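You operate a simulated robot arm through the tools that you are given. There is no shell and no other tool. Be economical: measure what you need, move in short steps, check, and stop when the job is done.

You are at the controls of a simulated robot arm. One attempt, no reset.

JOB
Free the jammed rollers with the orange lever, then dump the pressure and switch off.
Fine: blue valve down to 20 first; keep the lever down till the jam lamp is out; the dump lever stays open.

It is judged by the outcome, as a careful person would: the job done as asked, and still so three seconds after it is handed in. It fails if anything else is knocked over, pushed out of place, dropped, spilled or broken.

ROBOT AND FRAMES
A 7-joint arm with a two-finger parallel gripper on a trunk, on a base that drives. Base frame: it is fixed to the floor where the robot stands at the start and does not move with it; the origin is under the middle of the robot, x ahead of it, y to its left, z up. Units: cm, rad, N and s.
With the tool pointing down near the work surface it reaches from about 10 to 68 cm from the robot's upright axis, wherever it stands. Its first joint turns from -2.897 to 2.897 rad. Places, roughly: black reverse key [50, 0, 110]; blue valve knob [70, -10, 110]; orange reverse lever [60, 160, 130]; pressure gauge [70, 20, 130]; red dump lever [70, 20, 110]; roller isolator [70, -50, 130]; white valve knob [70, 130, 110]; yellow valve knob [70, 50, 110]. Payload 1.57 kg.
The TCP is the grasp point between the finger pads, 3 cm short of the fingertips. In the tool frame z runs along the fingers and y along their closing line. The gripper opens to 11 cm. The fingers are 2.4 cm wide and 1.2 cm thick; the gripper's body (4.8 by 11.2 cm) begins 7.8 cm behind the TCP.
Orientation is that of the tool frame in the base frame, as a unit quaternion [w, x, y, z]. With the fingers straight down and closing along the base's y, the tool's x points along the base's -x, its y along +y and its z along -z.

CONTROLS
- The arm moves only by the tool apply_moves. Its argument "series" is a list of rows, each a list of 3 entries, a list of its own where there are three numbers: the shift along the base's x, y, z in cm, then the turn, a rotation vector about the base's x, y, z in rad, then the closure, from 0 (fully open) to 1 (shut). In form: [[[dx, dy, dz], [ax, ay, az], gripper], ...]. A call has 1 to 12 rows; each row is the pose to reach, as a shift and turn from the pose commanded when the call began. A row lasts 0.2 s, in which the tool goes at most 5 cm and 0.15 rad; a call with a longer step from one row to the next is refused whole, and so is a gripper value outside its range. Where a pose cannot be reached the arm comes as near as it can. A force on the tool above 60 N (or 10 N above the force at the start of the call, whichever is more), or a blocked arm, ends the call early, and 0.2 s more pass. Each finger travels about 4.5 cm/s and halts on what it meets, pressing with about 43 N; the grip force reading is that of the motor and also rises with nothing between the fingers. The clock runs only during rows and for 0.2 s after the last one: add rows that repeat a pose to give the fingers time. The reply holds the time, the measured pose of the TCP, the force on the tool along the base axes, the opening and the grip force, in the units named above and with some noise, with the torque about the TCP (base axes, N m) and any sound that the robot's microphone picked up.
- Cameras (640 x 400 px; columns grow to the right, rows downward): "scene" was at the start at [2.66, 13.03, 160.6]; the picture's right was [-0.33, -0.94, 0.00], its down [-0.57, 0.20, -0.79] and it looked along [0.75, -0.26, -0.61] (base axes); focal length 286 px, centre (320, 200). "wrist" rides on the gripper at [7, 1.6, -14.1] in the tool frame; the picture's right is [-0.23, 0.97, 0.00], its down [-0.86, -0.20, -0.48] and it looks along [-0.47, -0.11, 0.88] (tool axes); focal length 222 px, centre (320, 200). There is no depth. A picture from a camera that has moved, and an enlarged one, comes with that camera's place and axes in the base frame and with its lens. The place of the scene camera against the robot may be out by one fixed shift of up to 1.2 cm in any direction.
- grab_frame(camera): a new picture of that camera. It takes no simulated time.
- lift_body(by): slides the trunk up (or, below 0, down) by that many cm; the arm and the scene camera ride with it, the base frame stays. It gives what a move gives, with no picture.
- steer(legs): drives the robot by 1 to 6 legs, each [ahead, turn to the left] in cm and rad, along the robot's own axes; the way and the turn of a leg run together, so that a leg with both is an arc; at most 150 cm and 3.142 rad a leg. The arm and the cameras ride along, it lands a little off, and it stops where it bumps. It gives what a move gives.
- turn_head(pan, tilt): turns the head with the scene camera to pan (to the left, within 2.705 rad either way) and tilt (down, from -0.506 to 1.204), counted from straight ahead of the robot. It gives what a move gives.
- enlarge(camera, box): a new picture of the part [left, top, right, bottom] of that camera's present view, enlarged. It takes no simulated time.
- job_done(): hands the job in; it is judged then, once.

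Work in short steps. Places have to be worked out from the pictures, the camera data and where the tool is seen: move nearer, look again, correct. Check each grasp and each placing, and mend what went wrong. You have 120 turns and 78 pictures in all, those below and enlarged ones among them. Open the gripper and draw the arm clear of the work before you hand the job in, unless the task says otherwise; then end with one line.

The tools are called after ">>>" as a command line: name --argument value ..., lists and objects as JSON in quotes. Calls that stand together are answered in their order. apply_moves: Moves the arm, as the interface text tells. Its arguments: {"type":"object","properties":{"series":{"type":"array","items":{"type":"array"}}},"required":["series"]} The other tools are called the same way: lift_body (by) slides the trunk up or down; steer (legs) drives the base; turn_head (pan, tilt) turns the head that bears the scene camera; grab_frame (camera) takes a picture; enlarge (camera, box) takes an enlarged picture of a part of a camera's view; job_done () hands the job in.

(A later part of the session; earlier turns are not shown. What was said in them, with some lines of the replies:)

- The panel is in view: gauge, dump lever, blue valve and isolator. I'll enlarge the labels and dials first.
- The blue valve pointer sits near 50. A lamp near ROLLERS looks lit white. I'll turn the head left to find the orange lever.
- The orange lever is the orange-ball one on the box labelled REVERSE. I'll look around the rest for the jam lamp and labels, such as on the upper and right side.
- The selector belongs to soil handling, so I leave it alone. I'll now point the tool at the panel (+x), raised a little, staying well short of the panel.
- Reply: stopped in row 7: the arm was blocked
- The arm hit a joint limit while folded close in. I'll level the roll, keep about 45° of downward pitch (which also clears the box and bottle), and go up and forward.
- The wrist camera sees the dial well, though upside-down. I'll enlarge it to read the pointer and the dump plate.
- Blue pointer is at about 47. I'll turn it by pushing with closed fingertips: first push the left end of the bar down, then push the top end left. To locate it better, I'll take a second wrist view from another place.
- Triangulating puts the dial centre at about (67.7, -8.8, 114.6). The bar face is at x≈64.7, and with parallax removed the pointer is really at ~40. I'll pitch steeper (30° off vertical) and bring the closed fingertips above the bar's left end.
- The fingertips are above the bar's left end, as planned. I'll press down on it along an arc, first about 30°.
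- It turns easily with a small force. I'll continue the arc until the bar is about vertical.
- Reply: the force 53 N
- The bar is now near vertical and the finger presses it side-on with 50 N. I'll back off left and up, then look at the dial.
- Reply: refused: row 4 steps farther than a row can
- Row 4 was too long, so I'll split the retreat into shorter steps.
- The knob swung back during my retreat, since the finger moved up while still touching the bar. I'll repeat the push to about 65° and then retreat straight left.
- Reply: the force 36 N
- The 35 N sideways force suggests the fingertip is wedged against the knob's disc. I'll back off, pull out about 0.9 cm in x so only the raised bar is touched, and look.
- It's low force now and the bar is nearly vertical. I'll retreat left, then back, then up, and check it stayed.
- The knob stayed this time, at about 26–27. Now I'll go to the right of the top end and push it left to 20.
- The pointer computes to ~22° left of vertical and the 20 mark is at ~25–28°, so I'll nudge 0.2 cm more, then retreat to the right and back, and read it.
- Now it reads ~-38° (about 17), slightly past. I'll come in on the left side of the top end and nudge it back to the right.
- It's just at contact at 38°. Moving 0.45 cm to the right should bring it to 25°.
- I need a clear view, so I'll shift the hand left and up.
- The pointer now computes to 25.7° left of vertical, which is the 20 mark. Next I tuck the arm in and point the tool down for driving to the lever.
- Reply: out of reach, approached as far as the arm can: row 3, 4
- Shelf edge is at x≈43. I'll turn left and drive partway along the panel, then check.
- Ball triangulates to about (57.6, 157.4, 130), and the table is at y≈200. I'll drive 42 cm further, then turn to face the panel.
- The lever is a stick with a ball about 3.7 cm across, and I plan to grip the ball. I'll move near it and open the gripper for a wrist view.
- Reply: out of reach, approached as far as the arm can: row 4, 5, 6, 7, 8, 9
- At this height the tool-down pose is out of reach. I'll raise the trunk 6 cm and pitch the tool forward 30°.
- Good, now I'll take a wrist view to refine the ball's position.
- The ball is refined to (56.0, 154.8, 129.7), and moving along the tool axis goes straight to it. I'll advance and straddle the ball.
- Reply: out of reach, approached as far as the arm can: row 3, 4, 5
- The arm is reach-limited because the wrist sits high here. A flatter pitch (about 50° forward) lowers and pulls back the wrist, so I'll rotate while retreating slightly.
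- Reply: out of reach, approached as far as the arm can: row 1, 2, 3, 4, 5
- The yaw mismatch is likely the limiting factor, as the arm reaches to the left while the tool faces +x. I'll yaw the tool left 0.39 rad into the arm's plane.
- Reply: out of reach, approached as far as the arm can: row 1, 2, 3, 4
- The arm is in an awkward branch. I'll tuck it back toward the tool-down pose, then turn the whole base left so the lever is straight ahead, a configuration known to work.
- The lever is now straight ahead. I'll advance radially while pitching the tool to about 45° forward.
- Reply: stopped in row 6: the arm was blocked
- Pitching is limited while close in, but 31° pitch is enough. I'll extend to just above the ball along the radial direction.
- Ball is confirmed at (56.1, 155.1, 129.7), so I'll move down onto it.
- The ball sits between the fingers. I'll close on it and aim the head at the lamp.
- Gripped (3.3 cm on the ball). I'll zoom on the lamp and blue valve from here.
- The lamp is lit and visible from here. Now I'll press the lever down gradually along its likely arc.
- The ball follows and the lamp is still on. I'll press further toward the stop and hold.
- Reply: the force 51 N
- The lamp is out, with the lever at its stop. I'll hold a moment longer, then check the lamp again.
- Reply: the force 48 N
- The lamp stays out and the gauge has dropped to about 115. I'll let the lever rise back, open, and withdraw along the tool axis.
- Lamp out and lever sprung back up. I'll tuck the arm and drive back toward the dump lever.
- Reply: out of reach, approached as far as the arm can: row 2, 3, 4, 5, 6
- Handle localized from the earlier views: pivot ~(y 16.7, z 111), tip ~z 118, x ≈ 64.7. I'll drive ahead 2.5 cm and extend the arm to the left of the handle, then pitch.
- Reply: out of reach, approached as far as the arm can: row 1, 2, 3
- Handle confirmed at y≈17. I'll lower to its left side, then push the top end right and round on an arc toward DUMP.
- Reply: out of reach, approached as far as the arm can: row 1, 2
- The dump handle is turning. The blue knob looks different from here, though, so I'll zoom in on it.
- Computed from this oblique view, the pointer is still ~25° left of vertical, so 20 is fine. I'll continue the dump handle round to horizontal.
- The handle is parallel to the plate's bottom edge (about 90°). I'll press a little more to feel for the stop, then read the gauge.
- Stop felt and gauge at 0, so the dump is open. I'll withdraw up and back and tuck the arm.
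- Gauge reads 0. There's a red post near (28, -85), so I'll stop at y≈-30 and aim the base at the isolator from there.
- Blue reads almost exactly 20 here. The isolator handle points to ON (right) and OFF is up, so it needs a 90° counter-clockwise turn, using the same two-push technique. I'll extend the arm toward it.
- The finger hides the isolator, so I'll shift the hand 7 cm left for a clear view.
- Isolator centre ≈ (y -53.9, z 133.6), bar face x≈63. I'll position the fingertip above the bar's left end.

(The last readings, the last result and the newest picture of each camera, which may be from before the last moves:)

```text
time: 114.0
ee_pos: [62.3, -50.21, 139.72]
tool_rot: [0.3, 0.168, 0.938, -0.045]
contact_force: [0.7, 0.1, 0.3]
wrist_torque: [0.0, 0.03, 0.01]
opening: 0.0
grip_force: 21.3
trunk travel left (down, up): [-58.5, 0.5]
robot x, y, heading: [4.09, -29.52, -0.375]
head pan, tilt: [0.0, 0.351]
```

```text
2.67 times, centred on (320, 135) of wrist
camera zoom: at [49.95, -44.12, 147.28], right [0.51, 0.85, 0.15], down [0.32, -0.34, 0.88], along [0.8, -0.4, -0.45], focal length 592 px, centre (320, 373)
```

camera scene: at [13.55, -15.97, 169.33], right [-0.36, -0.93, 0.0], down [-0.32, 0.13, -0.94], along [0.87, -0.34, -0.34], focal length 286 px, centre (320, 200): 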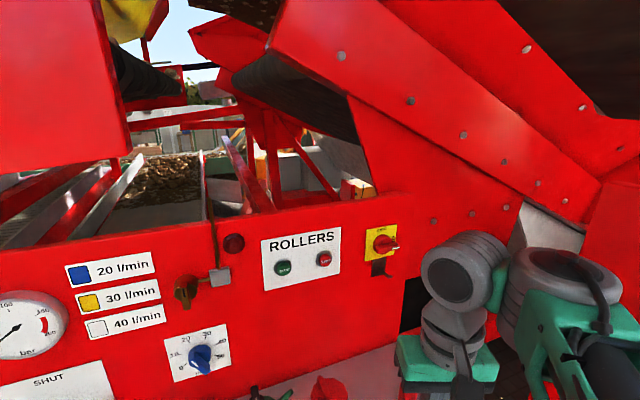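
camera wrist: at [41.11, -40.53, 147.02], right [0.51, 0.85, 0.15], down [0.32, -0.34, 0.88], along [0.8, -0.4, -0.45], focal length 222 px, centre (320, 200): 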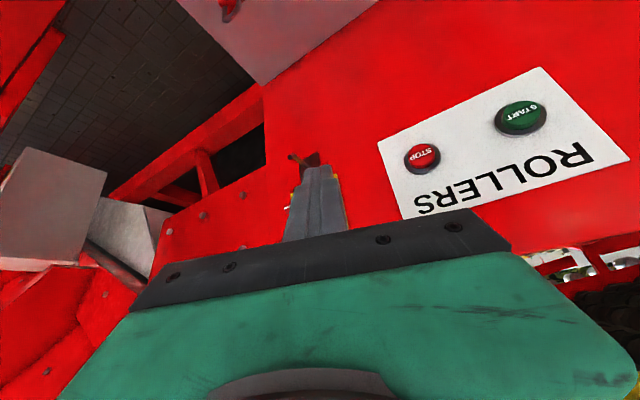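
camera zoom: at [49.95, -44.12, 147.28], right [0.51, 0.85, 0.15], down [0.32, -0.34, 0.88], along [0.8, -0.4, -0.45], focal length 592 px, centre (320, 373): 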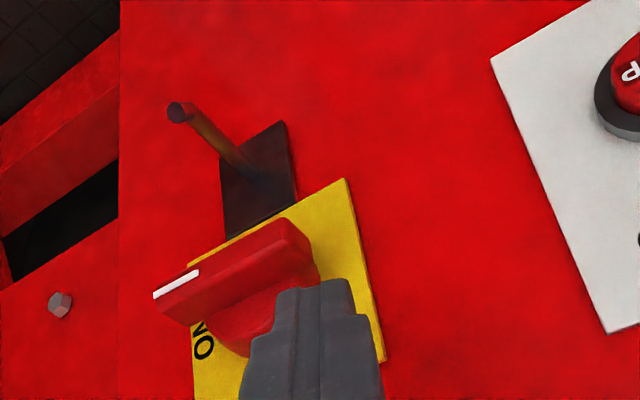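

Geometry is as expected (bar from y≈-56.6 to -50.9). I'll press the left end down along the arc.

>>> apply_moves --series '[[[0, -0.1, -1.5], [0, 0, 0], 1], [[0, -0.1, -2.4], [0, 0, 0], 1], [[0, 0, -3.3], [0, 0, 0], 1], [[0, -0.2, -3.85], [0, 0, 0], 1], [[0, -0.5, -4.4], [0, 0, 0], 1], [[0, -0.8, -4.75], [0, 0, 0], 1], [[0, -0.8, -4.75], [0, 0, 0], 1]]'

>>> enlarge --camera "wrist" --box '[200, 60, 440, 210]'

```text
time: 115.5
ee_pos: [62.52, -51.2, 134.99]
tool_rot: [0.3, 0.167, 0.938, -0.045]
contact_force: [-2.6, 4.7, 3.1]
wrist_torque: [0.06, -0.01, 0.06]
opening: 0.0
grip_force: 21.6
trunk travel left (down, up): [-58.5, 0.5]
robot x, y, heading: [4.49, -29.54, -0.372]
head pan, tilt: [0.0, 0.351]
```

```text
2.67 times, centred on (320, 135) of wrist
camera zoom: at [49.93, -45.07, 142.54], right [0.51, 0.85, 0.15], down [0.32, -0.34, 0.88], along [0.8, -0.4, -0.45], focal length 592 px, centre (320, 373)
```

zoom: 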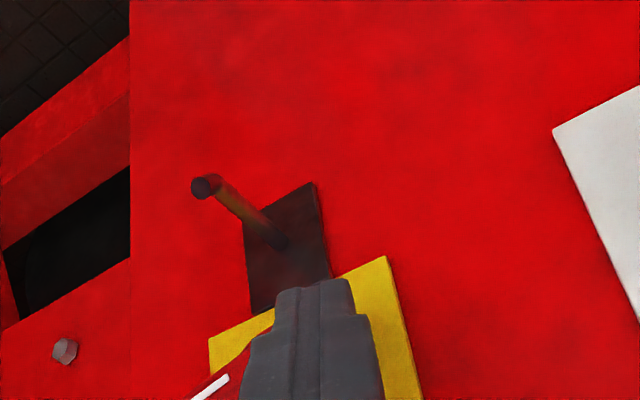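

The bar moved only ~12°, so I need to see how the finger sits against it from the scene camera.

>>> enlarge --camera "scene" --box '[330, 190, 450, 280]'

```text
4.44 times, centred on (390, 235) of scene
camera zoom: at [13.5, -15.88, 169.33], right [-0.36, -0.93, 0.0], down [-0.32, 0.12, -0.94], along [0.88, -0.34, -0.34], focal length 1269 px, centre (9, 44)
```

zoom: 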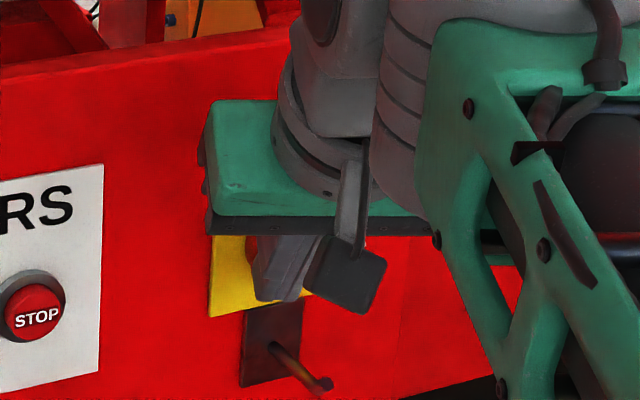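

Re-solving the three wrist rays puts the bar face deeper (x≈64.5) with centre (y -54.7, z 133.2), so the finger was passing in front of it. I'll rise, go 1.3 cm deeper, and repeat the push.

>>> apply_moves --series '[[[-0.3, 0, 2], [0, 0, 0], 1], [[0.5, 0.3, 3.5], [0, 0, 0], 1], [[1.3, 0.3, 3.3], [0, 0, 0], 1], [[1.3, 0.3, 1.7], [0, 0, 0], 1], [[1.3, 0.3, 0.45], [0, 0, 0], 1], [[1.3, 0.1, -0.1], [0, 0, 0], 1], [[1.3, -0.25, -0.6], [0, 0, 0], 1], [[1.3, -0.25, -0.6], [0, 0, 0], 1]]'

>>> enlarge --camera "wrist" --box '[200, 90, 440, 240]'

```text
time: 117.3
ee_pos: [63.71, -51.47, 134.22]
tool_rot: [0.299, 0.167, 0.938, -0.045]
contact_force: [-0.4, 1.7, 0.2]
wrist_torque: [0.09, 0.0, 0.02]
opening: 0.0
grip_force: 21.1
trunk travel left (down, up): [-58.5, 0.5]
robot x, y, heading: [4.2, -29.69, -0.372]
head pan, tilt: [0.0, 0.351]
```

```text
2.67 times, centred on (320, 165) of wrist
camera zoom: at [51.21, -45.41, 141.76], right [0.51, 0.85, 0.15], down [0.32, -0.35, 0.88], along [0.8, -0.4, -0.45], focal length 592 px, centre (320, 293)
```

zoom: 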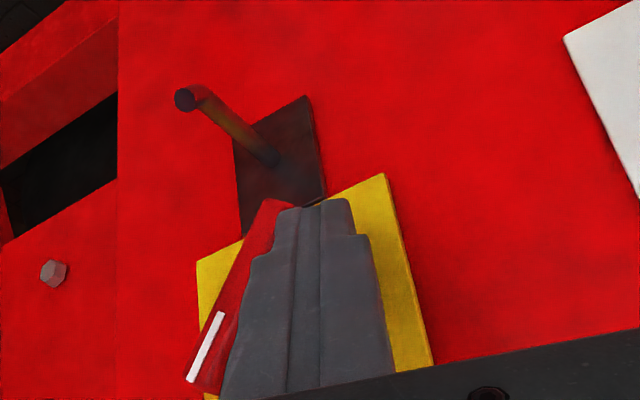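

It's working now: the bar has turned ~50°. I'll continue a bit further, then retreat left and back, and come round to the right of the top end.

>>> apply_moves --series '[[[0, -0.4, -0.3], [0, 0, 0], 1], [[0, -0.8, -0.5], [0, 0, 0], 1], [[0, -1.1, -0.6], [0, 0, 0], 1], [[0, -1.1, -0.6], [0, 0, 0], 1]]'

```text
time: 118.3
ee_pos: [63.71, -52.1, 133.58]
tool_rot: [0.299, 0.166, 0.939, -0.045]
contact_force: [-5.8, 20.3, -8.5]
wrist_torque: [0.41, 0.35, 0.43]
opening: 0.0
grip_force: 21.1
trunk travel left (down, up): [-58.5, 0.5]
robot x, y, heading: [4.16, -29.77, -0.369]
head pan, tilt: [0.0, 0.351]
```

Side contact reached 20 N, so the bar is close to vertical. I'll retreat left/back/up and swing over to the right side.

>>> apply_moves --series '[[[0, 2, 0], [0, 0, 0], 1], [[-2, 3.5, 0], [0, 0, 0], 1], [[-6, 4, 1], [0, 0, 0], 1], [[-7, 3, 5], [0, 0, 0], 1], [[-7, 0, 7], [0, 0, 0], 1], [[-7, -4, 7], [0, 0, 0], 1], [[-7, -7.5, 7], [0, 0, 0], 1], [[-7, -7.5, 7], [0, 0, 0], 1]]'

>>> enlarge --camera "wrist" --box '[260, 80, 460, 205]'

```text
time: 120.2
ee_pos: [56.69, -60.08, 140.85]
tool_rot: [0.3, 0.167, 0.938, -0.045]
contact_force: [0.0, -0.3, -0.6]
wrist_torque: [0.02, 0.01, -0.01]
opening: 0.02
grip_force: 21.1
trunk travel left (down, up): [-58.5, 0.5]
robot x, y, heading: [4.53, -29.99, -0.368]
head pan, tilt: [0.0, 0.351]
```

```text
3.20 times, centred on (360, 142) of wrist
camera zoom: at [44.12, -54.0, 148.31], right [0.51, 0.85, 0.15], down [0.32, -0.34, 0.88], along [0.8, -0.4, -0.45], focal length 711 px, centre (192, 384)
```

zoom: 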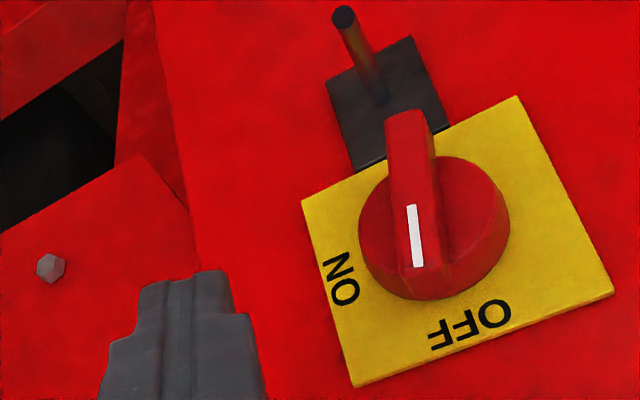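

The handle is ~12–15° short of OFF. I'll move in on the right side of the top end.

>>> apply_moves --series '[[[2.5, 0.5, -1.5], [0, 0, 0], 1], [[5, 1, -3], [0, 0, 0], 1], [[6.8, 1.1, -3.1], [0, 0, 0], 1], [[6.8, 1.1, -3.1], [0, 0, 0], 1]]'

```text
time: 121.2
ee_pos: [63.53, -58.78, 137.67]
tool_rot: [0.3, 0.169, 0.938, -0.046]
contact_force: [0.4, -0.3, 0.8]
wrist_torque: [0.01, -0.01, -0.01]
opening: 0.01
grip_force: 20.3
trunk travel left (down, up): [-58.5, 0.5]
robot x, y, heading: [4.14, -29.78, -0.372]
head pan, tilt: [0.0, 0.351]
```

In position with no contact. Now I'll push left until upright.

>>> apply_moves --series '[[[0, 0.8, 0], [0, 0, 0], 1], [[0, 1.5, 0], [0, 0, 0], 1], [[0, 2.0, 0], [0, 0, 0], 1], [[0, 2.3, 0], [0, 0, 0], 1], [[0, 2.3, 0], [0, 0, 0], 1]]'

```text
time: 122.3
ee_pos: [63.63, -56.58, 137.66]
tool_rot: [0.3, 0.168, 0.938, -0.045]
contact_force: [-2.0, -1.5, 0.7]
wrist_torque: [-0.04, -0.03, -0.01]
opening: 0.0
grip_force: 21.6
trunk travel left (down, up): [-58.5, 0.5]
robot x, y, heading: [4.27, -29.42, -0.374]
head pan, tilt: [0.0, 0.351]
```

>>> apply_moves --series '[[[0, 0.3, 0], [0, 0, 0], 1], [[0, 0.3, 0], [0, 0, 0], 1]]'

>>> enlarge --camera "wrist" --box '[220, 90, 460, 240]'

```text
time: 123.0
ee_pos: [63.56, -56.49, 137.72]
tool_rot: [0.3, 0.168, 0.938, -0.045]
contact_force: [0.1, -5.5, 2.9]
wrist_torque: [-0.16, 0.01, -0.09]
opening: 0.03
grip_force: 20.7
trunk travel left (down, up): [-58.5, 0.5]
robot x, y, heading: [4.28, -29.58, -0.373]
head pan, tilt: [0.0, 0.351]
```

```text
2.67 times, centred on (340, 165) of wrist
camera zoom: at [51.07, -50.33, 145.13], right [0.51, 0.85, 0.15], down [0.32, -0.35, 0.88], along [0.8, -0.4, -0.45], focal length 592 px, centre (267, 293)
```

zoom: 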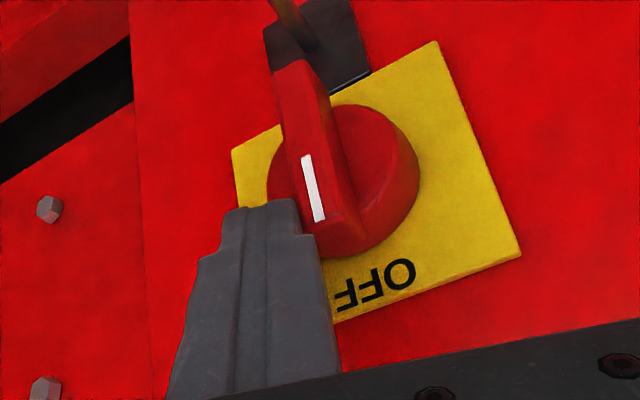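

The handle is now within ~1° of vertical (OFF) and resistance is building. I'll give a small extra press to confirm the stop, then withdraw to the right and back.

>>> apply_moves --series '[[[0, 0.4, 0], [0, 0, 0], 1], [[0, 0.4, 0], [0, 0, 0], 1]]'

>>> apply_moves --series '[[[0, -1.5, 0], [0, 0, 0], 1], [[-2, -2.8, 0], [0, 0, 0], 1], [[-6, -3, 1.5], [0, 0, 0], 1], [[-9, -2, 3], [0, 0, 0], 1], [[-9, -2, 3], [0, 0, 0], 1]]'

>>> enlarge --camera "wrist" --box '[260, 80, 460, 205]'

```text
time: 123.5
ee_pos: [63.63, -56.45, 137.63]
tool_rot: [0.299, 0.17, 0.938, -0.045]
contact_force: [1.3, -25.3, 6.6]
wrist_torque: [-0.65, -0.1, -0.27]
opening: 0.02
grip_force: 21.1
trunk travel left (down, up): [-58.5, 0.5]
robot x, y, heading: [4.5, -29.52, -0.374]
head pan, tilt: [0.0, 0.351]
```

```text
time: 124.8
ee_pos: [54.66, -57.93, 140.7]
tool_rot: [0.299, 0.167, 0.938, -0.045]
contact_force: [0.1, 0.1, -0.1]
wrist_torque: [0.04, -0.01, -0.02]
opening: 0.02
grip_force: 21.2
trunk travel left (down, up): [-58.5, 0.5]
robot x, y, heading: [4.31, -29.05, -0.37]
head pan, tilt: [0.0, 0.351]
```

```text
3.20 times, centred on (360, 142) of wrist
camera zoom: at [42.15, -51.83, 148.09], right [0.51, 0.85, 0.15], down [0.32, -0.35, 0.88], along [0.8, -0.4, -0.45], focal length 711 px, centre (192, 384)
```

zoom: 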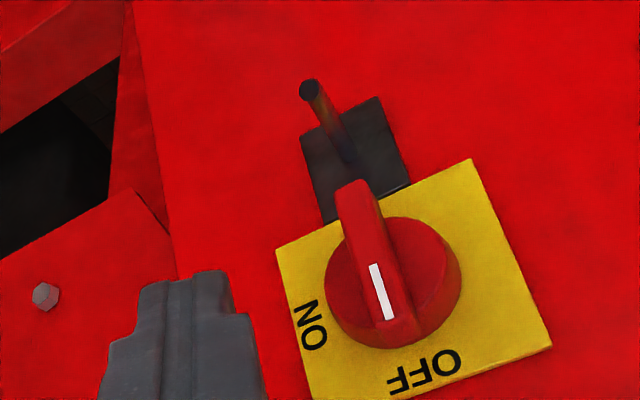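

Isolator is firmly at OFF, with a hard stop. I'll tuck the arm back, open the gripper, and do a last check of the panel.

>>> apply_moves --series '[[[-3, 2.5, -1], [0.04, 0.11, 0], 0.6], [[-6, 5, -3], [0.09, 0.22, 0], 0.3], [[-9, 7.5, -5], [0.13, 0.34, 0], 0], [[-12, 10, -8], [0.18, 0.45, 0], 0], [[-15, 12, -11], [0.22, 0.57, 0], 0], [[-18, 13.5, -13], [0.22, 0.57, 0], 0], [[-20, 15, -15], [0.22, 0.57, 0], 0], [[-20, 15, -15], [0.22, 0.57, 0], 0]]'

>>> turn_head --pan 0.55 --tilt 0.5

>>> grab_frame --camera "scene"

```text
time: 126.5
ee_pos: [34.43, -42.83, 125.71]
tool_rot: [0.004, 0.179, 0.984, 0.012]
contact_force: [-0.1, 0.1, -0.6]
wrist_torque: [0.02, 0.01, 0.0]
opening: 10.99
grip_force: 0.0
out of reach, approached as far as the arm can: row 4, 5
trunk travel left (down, up): [-58.5, 0.5]
robot x, y, heading: [4.32, -29.64, -0.367]
head pan, tilt: [0.0, 0.351]
```

```text
time: 127.5
ee_pos: [34.5, -42.87, 125.59]
tool_rot: [0.004, 0.18, 0.984, 0.012]
contact_force: [0.2, -0.3, -0.6]
wrist_torque: [-0.01, -0.02, -0.02]
opening: 11.02
grip_force: 0.0
trunk travel left (down, up): [-58.5, 0.5]
robot x, y, heading: [4.77, -29.51, -0.371]
head pan, tilt: [0.55, 0.499]
```

```text
2 pictures are left
camera scene: at [13.84, -10.98, 167.96], right [0.18, -0.98, 0.0], down [-0.47, -0.08, -0.88], along [0.86, 0.15, -0.48], focal length 286 px, centre (320, 200)
```

scene: 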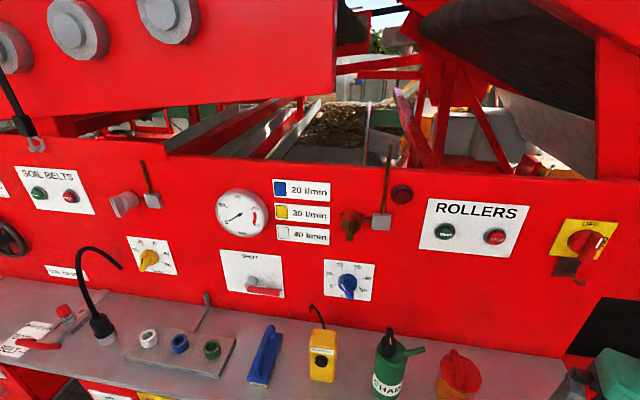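

The lamp is dark, the gauge is at 0, the dump lever is at DUMP, blue is at 20, the isolator is at OFF and nothing is displaced. I'm handing in.

>>> job_done

```text
The job is handed in.
```

Job done: I set the blue valve to 20, held the orange lever down until the jam lamp went out, left the dump lever open with the gauge at 0, and turned the roller isolator to OFF.
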